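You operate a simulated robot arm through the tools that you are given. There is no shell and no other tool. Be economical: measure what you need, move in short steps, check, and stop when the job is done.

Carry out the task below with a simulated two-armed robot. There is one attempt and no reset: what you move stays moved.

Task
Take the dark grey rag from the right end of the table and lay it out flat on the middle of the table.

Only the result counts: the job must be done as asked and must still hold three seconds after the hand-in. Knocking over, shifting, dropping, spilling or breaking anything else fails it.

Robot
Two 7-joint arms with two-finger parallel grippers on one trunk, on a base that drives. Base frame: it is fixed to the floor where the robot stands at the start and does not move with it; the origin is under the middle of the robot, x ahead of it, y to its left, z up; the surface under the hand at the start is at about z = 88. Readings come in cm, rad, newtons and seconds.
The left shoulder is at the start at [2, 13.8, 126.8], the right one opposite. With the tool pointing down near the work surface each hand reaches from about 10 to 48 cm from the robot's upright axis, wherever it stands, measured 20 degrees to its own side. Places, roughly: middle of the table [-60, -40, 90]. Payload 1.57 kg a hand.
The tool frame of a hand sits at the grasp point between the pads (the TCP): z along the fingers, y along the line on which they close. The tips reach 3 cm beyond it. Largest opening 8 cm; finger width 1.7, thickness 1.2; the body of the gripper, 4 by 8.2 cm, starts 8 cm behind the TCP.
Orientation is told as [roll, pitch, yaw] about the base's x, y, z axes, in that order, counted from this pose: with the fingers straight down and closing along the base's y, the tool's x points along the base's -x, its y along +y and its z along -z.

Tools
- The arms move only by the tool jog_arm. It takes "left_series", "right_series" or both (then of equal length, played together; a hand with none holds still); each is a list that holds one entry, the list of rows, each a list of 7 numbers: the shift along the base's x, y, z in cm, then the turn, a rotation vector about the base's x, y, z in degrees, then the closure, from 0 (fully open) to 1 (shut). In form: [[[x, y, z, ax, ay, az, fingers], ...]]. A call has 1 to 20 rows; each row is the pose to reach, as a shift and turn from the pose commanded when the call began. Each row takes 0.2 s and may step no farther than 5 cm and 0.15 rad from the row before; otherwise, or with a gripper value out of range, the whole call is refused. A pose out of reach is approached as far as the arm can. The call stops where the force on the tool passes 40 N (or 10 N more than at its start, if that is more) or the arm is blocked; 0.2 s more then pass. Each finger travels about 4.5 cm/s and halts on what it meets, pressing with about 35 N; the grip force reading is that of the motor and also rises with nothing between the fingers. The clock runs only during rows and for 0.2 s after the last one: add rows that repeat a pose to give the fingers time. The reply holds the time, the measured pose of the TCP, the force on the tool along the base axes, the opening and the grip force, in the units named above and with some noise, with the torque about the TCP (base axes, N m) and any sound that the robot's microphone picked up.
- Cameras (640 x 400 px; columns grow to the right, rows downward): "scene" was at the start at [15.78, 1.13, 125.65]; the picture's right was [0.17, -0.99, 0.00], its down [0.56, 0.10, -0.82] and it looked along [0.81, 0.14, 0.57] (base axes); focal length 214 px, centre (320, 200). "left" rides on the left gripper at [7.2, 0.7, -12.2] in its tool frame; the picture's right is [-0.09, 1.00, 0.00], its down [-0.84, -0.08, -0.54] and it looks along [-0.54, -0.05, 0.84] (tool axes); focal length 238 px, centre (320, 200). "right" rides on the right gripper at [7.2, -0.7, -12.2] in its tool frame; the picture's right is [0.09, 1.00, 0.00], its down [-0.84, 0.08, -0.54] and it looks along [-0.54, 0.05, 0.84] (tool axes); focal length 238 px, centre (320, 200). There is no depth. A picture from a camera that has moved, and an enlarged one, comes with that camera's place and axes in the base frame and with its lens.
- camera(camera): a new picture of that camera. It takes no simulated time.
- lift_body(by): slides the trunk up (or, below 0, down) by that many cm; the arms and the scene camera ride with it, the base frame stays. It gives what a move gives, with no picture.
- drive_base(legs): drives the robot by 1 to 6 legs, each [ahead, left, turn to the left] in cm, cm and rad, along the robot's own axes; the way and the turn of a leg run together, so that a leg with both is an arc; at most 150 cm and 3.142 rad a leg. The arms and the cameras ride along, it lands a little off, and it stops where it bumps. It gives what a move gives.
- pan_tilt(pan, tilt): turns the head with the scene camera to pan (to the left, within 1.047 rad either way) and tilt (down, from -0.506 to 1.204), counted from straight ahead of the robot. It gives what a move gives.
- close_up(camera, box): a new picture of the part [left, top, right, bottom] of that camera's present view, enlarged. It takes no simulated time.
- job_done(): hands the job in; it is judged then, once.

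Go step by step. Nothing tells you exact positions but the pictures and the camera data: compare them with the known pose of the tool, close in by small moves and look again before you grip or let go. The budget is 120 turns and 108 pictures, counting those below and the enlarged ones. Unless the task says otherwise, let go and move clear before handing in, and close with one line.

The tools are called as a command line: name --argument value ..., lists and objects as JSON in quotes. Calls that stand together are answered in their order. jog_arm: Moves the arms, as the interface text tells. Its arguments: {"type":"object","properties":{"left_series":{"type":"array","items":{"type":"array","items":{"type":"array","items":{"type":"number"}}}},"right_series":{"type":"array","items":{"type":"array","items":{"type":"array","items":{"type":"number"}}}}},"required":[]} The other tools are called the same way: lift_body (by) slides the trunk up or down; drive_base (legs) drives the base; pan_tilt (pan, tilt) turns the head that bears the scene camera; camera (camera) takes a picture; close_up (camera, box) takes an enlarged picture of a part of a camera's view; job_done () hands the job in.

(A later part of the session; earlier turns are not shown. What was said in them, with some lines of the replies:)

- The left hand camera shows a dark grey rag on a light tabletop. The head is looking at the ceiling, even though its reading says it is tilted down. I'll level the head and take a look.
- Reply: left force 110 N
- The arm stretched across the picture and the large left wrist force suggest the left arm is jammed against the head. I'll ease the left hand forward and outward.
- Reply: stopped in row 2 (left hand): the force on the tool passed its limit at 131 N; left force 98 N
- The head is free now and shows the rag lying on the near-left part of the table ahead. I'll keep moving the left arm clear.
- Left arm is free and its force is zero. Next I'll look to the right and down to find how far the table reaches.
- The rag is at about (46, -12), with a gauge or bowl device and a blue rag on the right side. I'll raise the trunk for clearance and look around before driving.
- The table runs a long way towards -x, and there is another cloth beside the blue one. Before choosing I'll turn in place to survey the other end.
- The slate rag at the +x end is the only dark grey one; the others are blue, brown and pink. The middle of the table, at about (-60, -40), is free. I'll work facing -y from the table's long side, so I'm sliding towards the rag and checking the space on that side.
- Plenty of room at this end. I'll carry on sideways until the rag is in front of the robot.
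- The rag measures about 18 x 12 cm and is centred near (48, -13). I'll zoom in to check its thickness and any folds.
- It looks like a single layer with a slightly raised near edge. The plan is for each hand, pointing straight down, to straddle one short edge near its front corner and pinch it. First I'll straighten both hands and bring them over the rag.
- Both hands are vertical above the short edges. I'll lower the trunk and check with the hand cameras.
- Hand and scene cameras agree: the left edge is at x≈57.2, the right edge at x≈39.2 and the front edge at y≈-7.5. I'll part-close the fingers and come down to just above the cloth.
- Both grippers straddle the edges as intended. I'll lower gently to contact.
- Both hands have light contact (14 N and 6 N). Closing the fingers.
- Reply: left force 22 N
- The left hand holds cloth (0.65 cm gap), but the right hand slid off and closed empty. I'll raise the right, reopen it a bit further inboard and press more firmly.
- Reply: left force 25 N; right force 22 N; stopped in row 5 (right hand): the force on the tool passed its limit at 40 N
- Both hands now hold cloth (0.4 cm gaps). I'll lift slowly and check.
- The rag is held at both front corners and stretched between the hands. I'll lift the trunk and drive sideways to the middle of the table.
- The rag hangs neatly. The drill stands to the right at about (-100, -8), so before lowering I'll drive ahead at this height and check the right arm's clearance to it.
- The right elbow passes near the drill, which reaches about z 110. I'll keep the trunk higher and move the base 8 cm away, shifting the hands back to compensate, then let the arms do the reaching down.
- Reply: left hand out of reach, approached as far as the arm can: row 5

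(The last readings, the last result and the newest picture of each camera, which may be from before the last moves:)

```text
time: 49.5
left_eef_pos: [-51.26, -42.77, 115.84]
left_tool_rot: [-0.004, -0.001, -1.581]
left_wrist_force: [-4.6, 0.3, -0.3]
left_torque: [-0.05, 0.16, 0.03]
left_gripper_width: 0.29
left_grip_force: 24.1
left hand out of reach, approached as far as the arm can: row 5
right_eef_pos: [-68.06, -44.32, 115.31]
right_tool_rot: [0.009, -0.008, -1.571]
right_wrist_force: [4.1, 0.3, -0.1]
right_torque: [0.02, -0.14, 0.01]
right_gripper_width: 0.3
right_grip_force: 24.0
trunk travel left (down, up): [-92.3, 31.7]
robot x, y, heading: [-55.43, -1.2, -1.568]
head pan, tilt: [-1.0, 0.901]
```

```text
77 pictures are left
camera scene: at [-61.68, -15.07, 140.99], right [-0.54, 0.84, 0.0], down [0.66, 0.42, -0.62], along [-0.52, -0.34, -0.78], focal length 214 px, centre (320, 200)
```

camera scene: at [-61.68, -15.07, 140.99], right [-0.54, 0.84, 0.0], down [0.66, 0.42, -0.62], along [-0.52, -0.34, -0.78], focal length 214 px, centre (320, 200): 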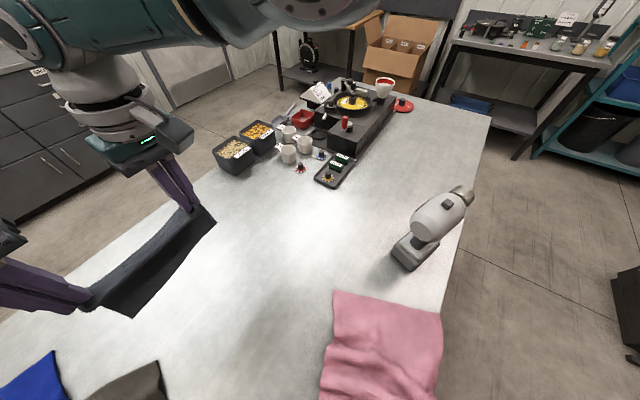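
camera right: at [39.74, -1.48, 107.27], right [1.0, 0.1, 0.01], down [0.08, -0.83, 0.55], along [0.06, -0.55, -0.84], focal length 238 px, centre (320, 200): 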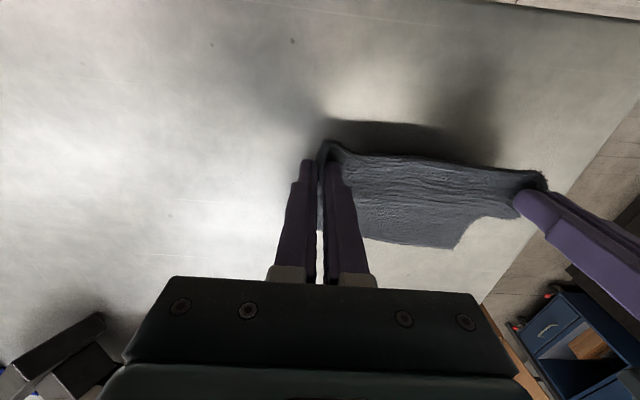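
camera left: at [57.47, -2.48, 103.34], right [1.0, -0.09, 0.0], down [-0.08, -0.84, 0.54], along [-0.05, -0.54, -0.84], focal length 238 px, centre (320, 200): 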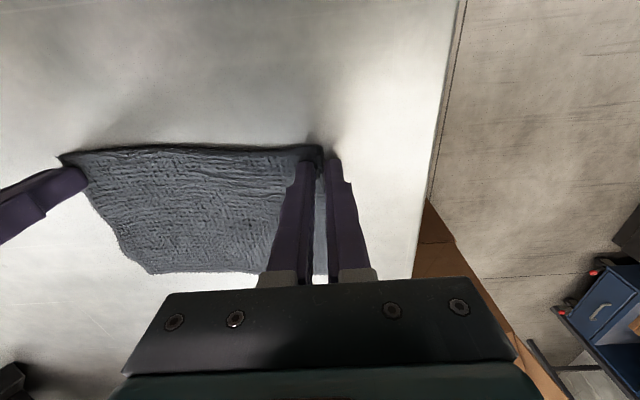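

The left hand is at its reach limit, so I'll draw both hands back 10 cm and drive the base 10 cm ahead. That also moves the elbow away from the drill.

jog_arm --left_series '[[[-0.3, 2.5, 0, 0, 0, 0, 1], [-0.6, 5, 0, 0, 0, 0, 1], [-0.8, 7.5, 0, 0, 0, 0, 1], [-0.8, 9.5, -0.2, 0, 0, 0, 1]]]' --right_series '[[[0, 2.5, 0, 0, 0, 0, 1], [0, 5, 0, 0, 0, 0, 1], [0, 8, 0, 0, 0, 0, 1], [0, 11, 0, 0, 0, 0, 1]]]'

drive_base --legs '[[11, 0, 0]]'

camera --camera "scene"

```text
time: 50.5
left_eef_pos: [-51.9, -33.06, 115.8]
left_tool_rot: [-0.002, 0.003, -1.578]
left_wrist_force: [-2.2, 0.1, 0.0]
left_torque: [0.04, 0.04, 0.0]
left_gripper_width: 0.25
left_grip_force: 24.2
right_eef_pos: [-68.28, -33.19, 115.2]
right_tool_rot: [0.008, -0.007, -1.573]
right_wrist_force: [1.0, -0.3, -0.8]
right_torque: [0.03, -0.08, -0.02]
right_gripper_width: 0.29
right_grip_force: 24.8
trunk travel left (down, up): [-92.3, 31.7]
robot x, y, heading: [-55.44, -1.1, -1.571]
head pan, tilt: [-1.0, 0.901]
```

```text
time: 51.6
left_eef_pos: [-52.14, -44.05, 115.56]
left_tool_rot: [-0.004, 0.002, -1.579]
left_wrist_force: [-1.9, 0.8, -1.7]
left_torque: [0.01, 0.06, 0.04]
left_gripper_width: 0.27
left_grip_force: 23.8
right_eef_pos: [-68.24, -44.14, 115.16]
right_tool_rot: [0.008, -0.006, -1.575]
right_wrist_force: [0.5, 0.1, 0.3]
right_torque: [-0.03, -0.05, -0.03]
right_gripper_width: 0.28
right_grip_force: 24.1
trunk travel left (down, up): [-92.3, 31.7]
robot x, y, heading: [-55.15, -12.36, -1.577]
head pan, tilt: [-1.0, 0.901]
```

```text
76 pictures are left
camera scene: at [-61.69, -26.05, 140.98], right [-0.54, 0.84, 0.0], down [0.66, 0.42, -0.62], along [-0.52, -0.34, -0.78], focal length 214 px, centre (320, 200)
```

scene: 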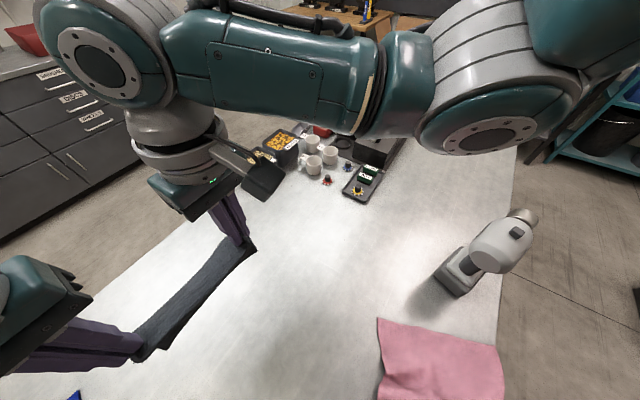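

The sheet is in place above the middle with its far edge hanging down. I'll lower it until the bottom almost touches, then check the cloth and the elbow.

jog_arm --left_series '[[[0, 0, -2, 0, 0, 0, 1], [0, 0, -4, 0, 0, 0, 1], [0, 0, -6, 0, 0, 0, 1], [0, 0, -8, 0, 0, 0, 1], [0, 0, -10, 0, 0, 0, 1], [0, 0, -11.5, 0, 0, 0, 1]]]' --right_series '[[[0, 0, -2, 0, 0, 0, 1], [-0.2, 0, -4, 0, 0, 0, 1], [-0.3, 0, -6, 0, 0, 0, 1], [-0.3, 0, -8, 0, 0, 0, 1], [-0.3, 0, -10, 0, 0, 0, 1], [-0.3, 0, -11.5, 0, 0, 0, 1]]]'

camera --camera "scene"

camera --camera "right"

```text
time: 53.0
left_eef_pos: [-52.09, -44.11, 104.05]
left_tool_rot: [-0.004, 0.002, -1.579]
left_wrist_force: [-2.5, 0.7, -0.8]
left_torque: [0.01, 0.11, -0.02]
left_gripper_width: 0.27
left_grip_force: 23.8
right_eef_pos: [-68.5, -44.24, 103.65]
right_tool_rot: [0.009, -0.007, -1.572]
right_wrist_force: [2.8, 0.7, -0.1]
right_torque: [0.03, -0.12, 0.03]
right_gripper_width: 0.29
right_grip_force: 23.8
trunk travel left (down, up): [-92.3, 31.7]
robot x, y, heading: [-55.68, -11.96, -1.572]
head pan, tilt: [-1.0, 0.901]
```

```text
75 pictures are left
camera scene: at [-61.69, -26.05, 140.98], right [-0.54, 0.84, 0.0], down [0.66, 0.42, -0.62], along [-0.52, -0.34, -0.78], focal length 214 px, centre (320, 200)
```

scene: 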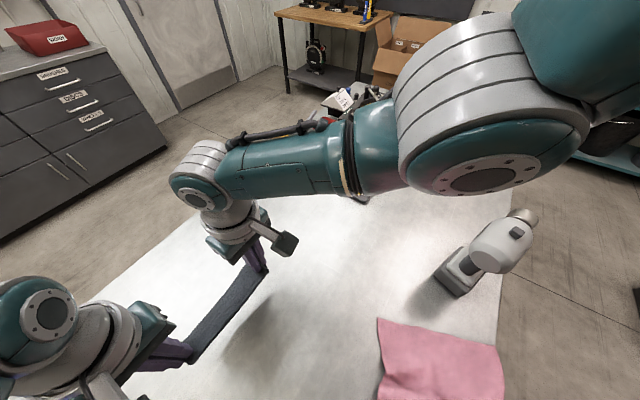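

```text
74 pictures are left
camera right: at [-69.32, -37.06, 115.89], right [1.0, 0.09, 0.01], down [0.07, -0.83, 0.55], along [0.06, -0.55, -0.84], focal length 238 px, centre (320, 200)
```

right: 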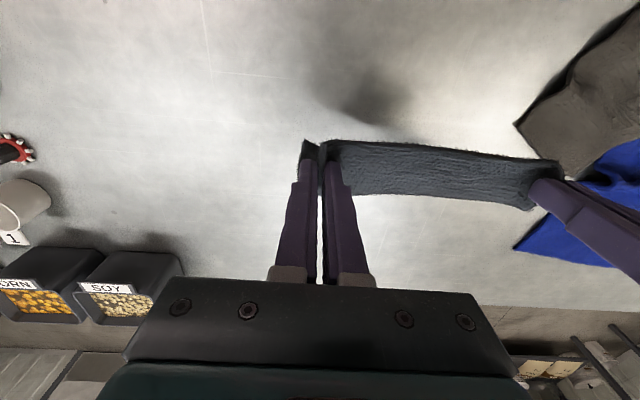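

Cloth is hanging just above the table and the elbow stays well above the drill. Now the laying stroke: pull the hands back while lowering.

jog_arm --left_series '[[[0, 0.5, -1, 0, 0, 0, 1], [0, 1, -2, 0, 0, 0, 1], [0, 2, -3.2, 0, 0, 0, 1], [0, 3, -4.4, 0, 0, 0, 1], [0, 4, -5.5, 0, 0, 0, 1], [0, 5, -6.5, 0, 0, 0, 1], [0, 6, -7.5, 0, 0, 0, 1], [0, 7, -8.5, 0, 0, 0, 1], [0, 8, -9.4, 0, 0, 0, 1], [0, 9, -10.2, 0, 0, 0, 1], [0, 10, -10.9, 0, 0, 0, 1], [0, 10.5, -11.5, 0, 0, 0, 1]]]' --right_series '[[[0, 0.5, -1, 0, 0, 0, 1], [0, 1, -1.8, 0, 0, 0, 1], [0, 2, -3.0, 0, 0, 0, 1], [0, 3, -4.1, 0, 0, 0, 1], [0, 4, -5.2, 0, 0, 0, 1], [0, 5, -6.2, 0, 0, 0, 1], [0, 6, -7.1, 0, 0, 0, 1], [0, 7, -8.1, 0, 0, 0, 1], [0, 8, -9.0, 0, 0, 0, 1], [0, 9, -9.8, 0, 0, 0, 1], [0, 10, -10.5, 0, 0, 0, 1], [0, 10.5, -11.1, 0, 0, 0, 1]]]'

camera --camera "left"

camera --camera "right"

```text
time: 55.6
left_eef_pos: [-51.05, -32.67, 94.54]
left_tool_rot: [-0.002, 0.002, -1.578]
left_wrist_force: [-9.6, -0.4, -1.2]
left_torque: [-0.04, 0.32, 0.11]
left_gripper_width: 0.32
left_grip_force: 24.3
left hand out of reach, approached as far as the arm can: row 5, 6, 7, 8, 9, 10, 11, 12
right_eef_pos: [-68.41, -33.63, 92.51]
right_tool_rot: [0.012, -0.007, -1.574]
right_wrist_force: [10.0, 0.8, 1.7]
right_torque: [0.04, -0.29, -0.02]
right_gripper_width: 0.32
right_grip_force: 24.4
trunk travel left (down, up): [-92.3, 31.7]
robot x, y, heading: [-54.94, -12.04, -1.569]
head pan, tilt: [-1.0, 0.901]
```

```text
73 pictures are left
camera left: at [-50.43, -25.5, 106.56], right [0.99, -0.1, 0.0], down [-0.08, -0.84, 0.54], along [-0.06, -0.54, -0.84], focal length 238 px, centre (320, 200)
```

left: 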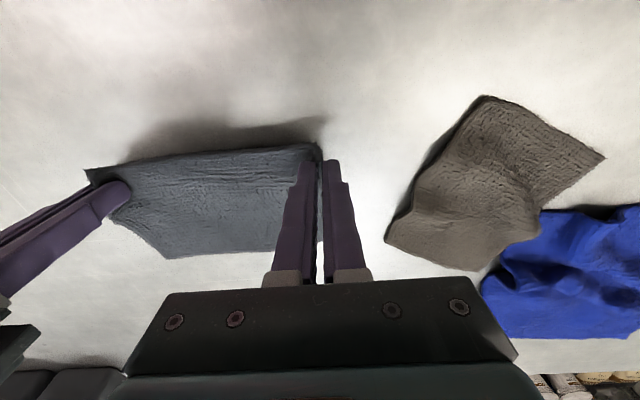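

```text
72 pictures are left
camera right: at [-69.27, -26.53, 104.73], right [1.0, 0.09, 0.01], down [0.07, -0.83, 0.55], along [0.06, -0.55, -0.84], focal length 238 px, centre (320, 200)
```

right: 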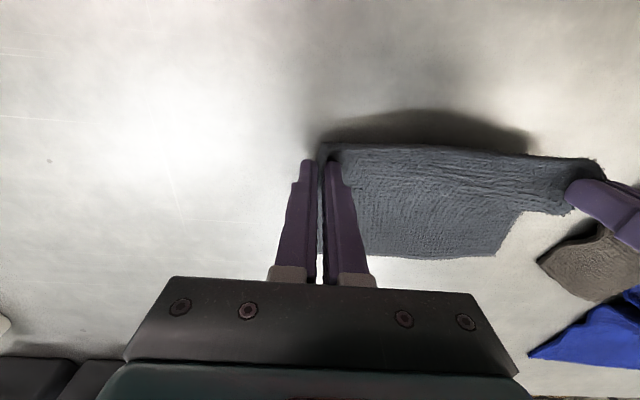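

The left hand can't reach any lower from this trunk height. I'll raise the right slightly to match it, then lower the trunk 3 cm.

jog_arm --right_series '[[[0, 0, 0.7, 0, 0, 0, 1], [0, 0, 1.4, 0, 0, 0, 1], [0, 0.2, 2.0, 0, 0, 0, 1]]]'

lift_body --by -2.8

camera --camera "scene"

camera --camera "right"

```text
time: 56.5
left_eef_pos: [-51.11, -32.73, 94.45]
left_tool_rot: [-0.003, 0.002, -1.581]
left_wrist_force: [-9.2, -0.3, 0.2]
left_torque: [-0.05, 0.31, 0.08]
left_gripper_width: 0.32
left_grip_force: 24.0
right_eef_pos: [-68.6, -33.42, 94.5]
right_tool_rot: [0.012, -0.008, -1.575]
right_wrist_force: [9.0, 0.6, 0.1]
right_torque: [0.03, -0.26, -0.04]
right_gripper_width: 0.33
right_grip_force: 24.1
trunk travel left (down, up): [-92.3, 31.7]
robot x, y, heading: [-55.33, -12.08, -1.574]
head pan, tilt: [-1.0, 0.901]
```

```text
time: 57.2
left_eef_pos: [-51.12, -32.67, 91.79]
left_tool_rot: [-0.002, 0.001, -1.578]
left_wrist_force: [-8.3, -2.2, 0.9]
left_torque: [-0.04, 0.29, 0.1]
left_gripper_width: 0.32
left_grip_force: 23.8
right_eef_pos: [-68.52, -33.44, 91.72]
right_tool_rot: [0.009, -0.008, -1.574]
right_wrist_force: [8.0, 0.5, 0.0]
right_torque: [0.02, -0.29, -0.05]
right_gripper_width: 0.29
right_grip_force: 24.2
trunk travel left (down, up): [-89.5, 34.5]
robot x, y, heading: [-55.46, -12.11, -1.577]
head pan, tilt: [-1.0, 0.901]
```

```text
71 pictures are left
camera scene: at [-61.68, -26.06, 138.18], right [-0.54, 0.84, 0.0], down [0.66, 0.42, -0.62], along [-0.52, -0.34, -0.78], focal length 214 px, centre (320, 200)
```

scene: 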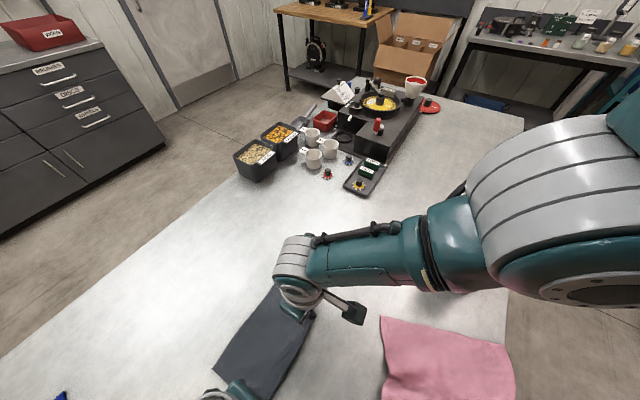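

```text
70 pictures are left
camera right: at [-69.32, -26.38, 103.92], right [1.0, 0.09, 0.01], down [0.07, -0.83, 0.55], along [0.06, -0.55, -0.84], focal length 238 px, centre (320, 200)
```

right: 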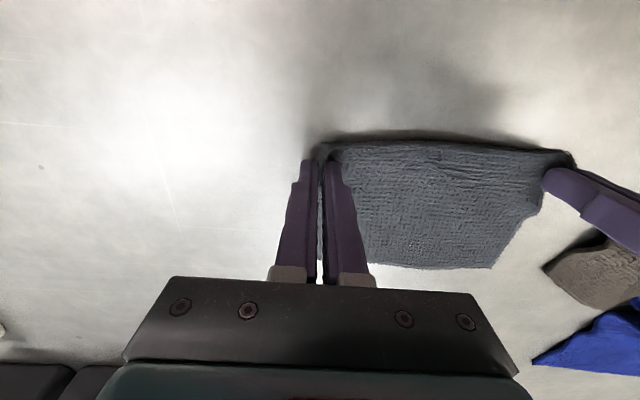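

The rag is spread between the hands at about (-60, -38), taut and nearly on the table. I'll lower the last few millimetres, moving slightly forward, then open the fingers slowly.

jog_arm --left_series '[[[0, -0.2, -0.2, 0, 0, 0, 1], [0, -0.4, -0.4, 0, 0, 0, 1], [0, -0.4, -0.4, 0, 0, 0, 1]]]' --right_series '[[[0, -0.2, -0.2, 0, 0, 0, 1], [0, -0.4, -0.4, 0, 0, 0, 1], [0, -0.4, -0.4, 0, 0, 0, 1]]]'

camera --camera "left"

```text
time: 58.0
left_eef_pos: [-50.85, -32.85, 91.71]
left_tool_rot: [-0.002, 0.002, -1.58]
left_wrist_force: [-9.1, -0.4, 0.8]
left_torque: [-0.05, 0.33, 0.13]
left_gripper_width: 0.34
left_grip_force: 24.4
left hand out of reach, approached as far as the arm can: row 2, 3
right_eef_pos: [-68.48, -33.88, 91.28]
right_tool_rot: [0.01, -0.008, -1.574]
right_wrist_force: [9.5, 1.1, 2.0]
right_torque: [0.06, -0.34, -0.07]
right_gripper_width: 0.29
right_grip_force: 24.7
trunk travel left (down, up): [-89.5, 34.5]
robot x, y, heading: [-54.99, -11.89, -1.572]
head pan, tilt: [-1.0, 0.901]
```

```text
69 pictures are left
camera left: at [-50.16, -25.72, 103.79], right [0.99, -0.1, 0.0], down [-0.08, -0.84, 0.54], along [-0.06, -0.54, -0.84], focal length 238 px, centre (320, 200)
```

left: 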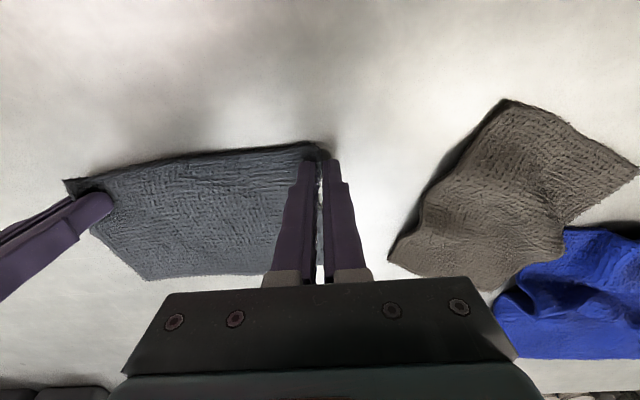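

Good. Releasing both hands slowly, then lifting straight up.

jog_arm --left_series '[[[0, 0, 0, 0, 0, 0, 0.9], [0, 0, 0, 0, 0, 0, 0.8], [0, 0, 0, 0, 0, 0, 0.7], [0, 0, 0, 0, 0, 0, 0.6], [0, 0, 0, 0, 0, 0, 0.6], [0, 0, 0.5, 0, 0, 0, 0.6], [0, 0, 1, 0, 0, 0, 0.6], [0, 0, 2, 0, 0, 0, 0.6], [0, 0, 4, 0, 0, 0, 0.6]]]' --right_series '[[[0, 0, 0, 0, 0, 0, 0.9], [0, 0, 0, 0, 0, 0, 0.8], [0, 0, 0, 0, 0, 0, 0.7], [0, 0, 0, 0, 0, 0, 0.6], [0, 0, 0, 0, 0, 0, 0.6], [0, 0, 0.5, 0, 0, 0, 0.6], [0, 0, 1, 0, 0, 0, 0.6], [0, 0, 2, 0, 0, 0, 0.6], [0, 0, 4, 0, 0, 0, 0.6]]]'

camera --camera "left"

camera --camera "right"

```text
time: 60.0
left_eef_pos: [-50.88, -32.82, 95.69]
left_tool_rot: [-0.005, 0.001, -1.58]
left_wrist_force: [-0.2, 0.6, 0.0]
left_torque: [0.01, 0.03, 0.02]
left_gripper_width: 3.18
left_grip_force: 0.0
right_eef_pos: [-68.55, -33.96, 95.35]
right_tool_rot: [0.009, -0.007, -1.572]
right_wrist_force: [1.0, 1.0, -0.6]
right_torque: [0.0, -0.02, 0.02]
right_gripper_width: 3.21
right_grip_force: 0.0
trunk travel left (down, up): [-89.5, 34.5]
robot x, y, heading: [-55.29, -12.11, -1.574]
head pan, tilt: [-1.0, 0.901]
```

```text
68 pictures are left
camera left: at [-50.12, -25.69, 107.78], right [0.99, -0.1, 0.0], down [-0.08, -0.84, 0.54], along [-0.06, -0.54, -0.84], focal length 238 px, centre (320, 200)
```

left: 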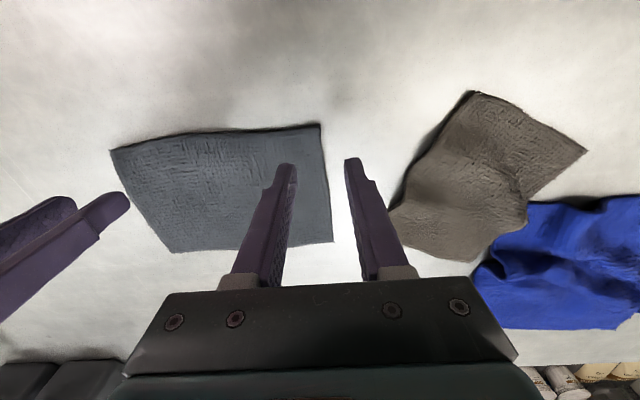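

```text
67 pictures are left
camera right: at [-69.35, -26.82, 107.49], right [1.0, 0.09, 0.01], down [0.07, -0.83, 0.55], along [0.06, -0.55, -0.84], focal length 238 px, centre (320, 200)
```

right: 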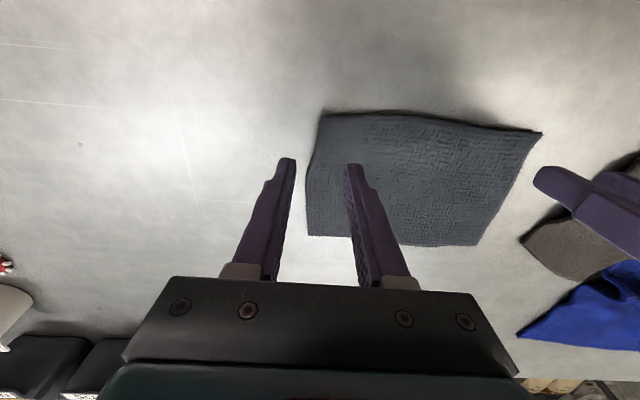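

Released, and it lies flat and fully spread. I'll raise the trunk to get clear and check from above.

lift_body --by 20

drive_base --legs '[[-25, 0, 0]]'

pan_tilt --pan 0 --tilt 0.8

camera --camera "scene"

camera --camera "right"

```text
time: 62.1
left_eef_pos: [-50.86, -32.82, 115.65]
left_tool_rot: [-0.004, 0.004, -1.581]
left_wrist_force: [-0.4, 0.5, -0.5]
left_torque: [-0.05, 0.0, 0.02]
left_gripper_width: 3.2
left_grip_force: 0.0
right_eef_pos: [-68.57, -33.96, 115.34]
right_tool_rot: [0.008, -0.007, -1.572]
right_wrist_force: [-0.9, -0.4, 0.4]
right_torque: [-0.02, 0.03, 0.0]
right_gripper_width: 3.22
right_grip_force: 0.1
trunk travel left (down, up): [-109.5, 14.5]
robot x, y, heading: [-55.45, -11.85, -1.569]
head pan, tilt: [-1.0, 0.901]
```

```text
time: 64.0
left_eef_pos: [-50.85, -8.08, 115.66]
left_tool_rot: [-0.003, 0.001, -1.577]
left_wrist_force: [-0.1, 0.0, 0.1]
left_torque: [-0.01, 0.03, 0.03]
left_gripper_width: 3.19
left_grip_force: 0.0
right_eef_pos: [-68.46, -8.9, 115.2]
right_tool_rot: [0.01, -0.007, -1.57]
right_wrist_force: [0.5, -0.3, -0.2]
right_torque: [0.0, 0.05, 0.0]
right_gripper_width: 3.2
right_grip_force: 0.1
trunk travel left (down, up): [-109.5, 14.5]
robot x, y, heading: [-55.03, 12.82, -1.573]
head pan, tilt: [-1.0, 0.901]
```

```text
time: 65.2
left_eef_pos: [-50.79, -8.03, 115.62]
left_tool_rot: [-0.003, 0.001, -1.577]
left_wrist_force: [-0.2, -0.2, -1.6]
left_torque: [-0.04, 0.0, -0.01]
left_gripper_width: 3.24
left_grip_force: 0.0
right_eef_pos: [-68.51, -9.14, 115.35]
right_tool_rot: [0.009, -0.008, -1.571]
right_wrist_force: [0.7, -0.3, 0.1]
right_torque: [0.0, -0.02, 0.0]
right_gripper_width: 3.23
right_grip_force: 0.0
trunk travel left (down, up): [-109.5, 14.5]
robot x, y, heading: [-55.38, 13.39, -1.572]
head pan, tilt: [0.0, 0.799]
```

```text
66 pictures are left
camera scene: at [-55.31, -5.17, 158.97], right [-1.0, 0.0, 0.0], down [0.0, 0.72, -0.7], along [0.0, -0.7, -0.72], focal length 214 px, centre (320, 200)
```

scene: 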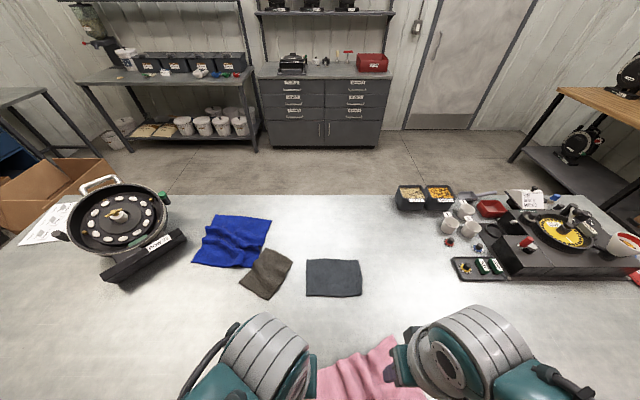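

```text
65 pictures are left
camera right: at [-69.29, -1.98, 127.47], right [1.0, 0.09, 0.01], down [0.07, -0.83, 0.55], along [0.06, -0.55, -0.84], focal length 238 px, centre (320, 200)
```

right: 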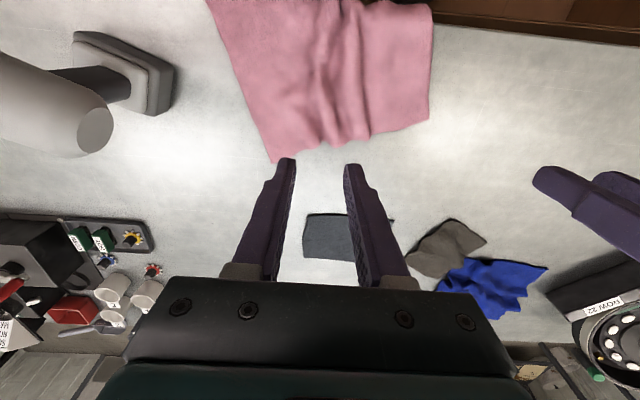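

close_up --camera "scene" --box '[230, 230, 390, 330]'

```text
4.00 times, centred on (310, 280) of scene
camera zoom: at [-55.31, -5.17, 158.97], right [-1.0, 0.0, 0.0], down [0.0, 0.72, -0.7], along [0.0, -0.7, -0.72], focal length 858 px, centre (360, -120)
```

zoom: 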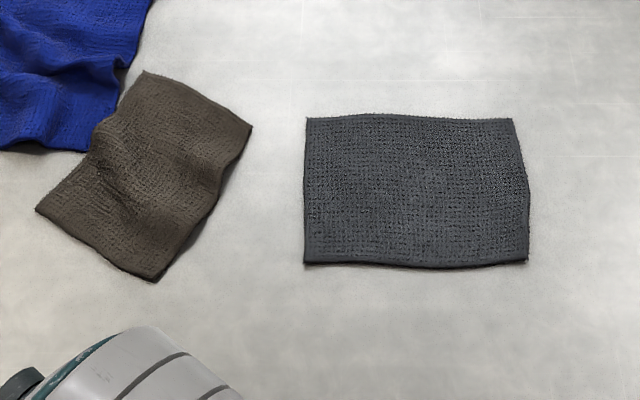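

The rag lies flat, centred at about (-60, -37), and nothing else has moved. Both hands are open and clear, so I'm handing in.

job_done

```text
The job is handed in.
```

The dark grey rag is laid out flat at the middle of the table, nothing else on the table appears disturbed, and both hands are open and clear.
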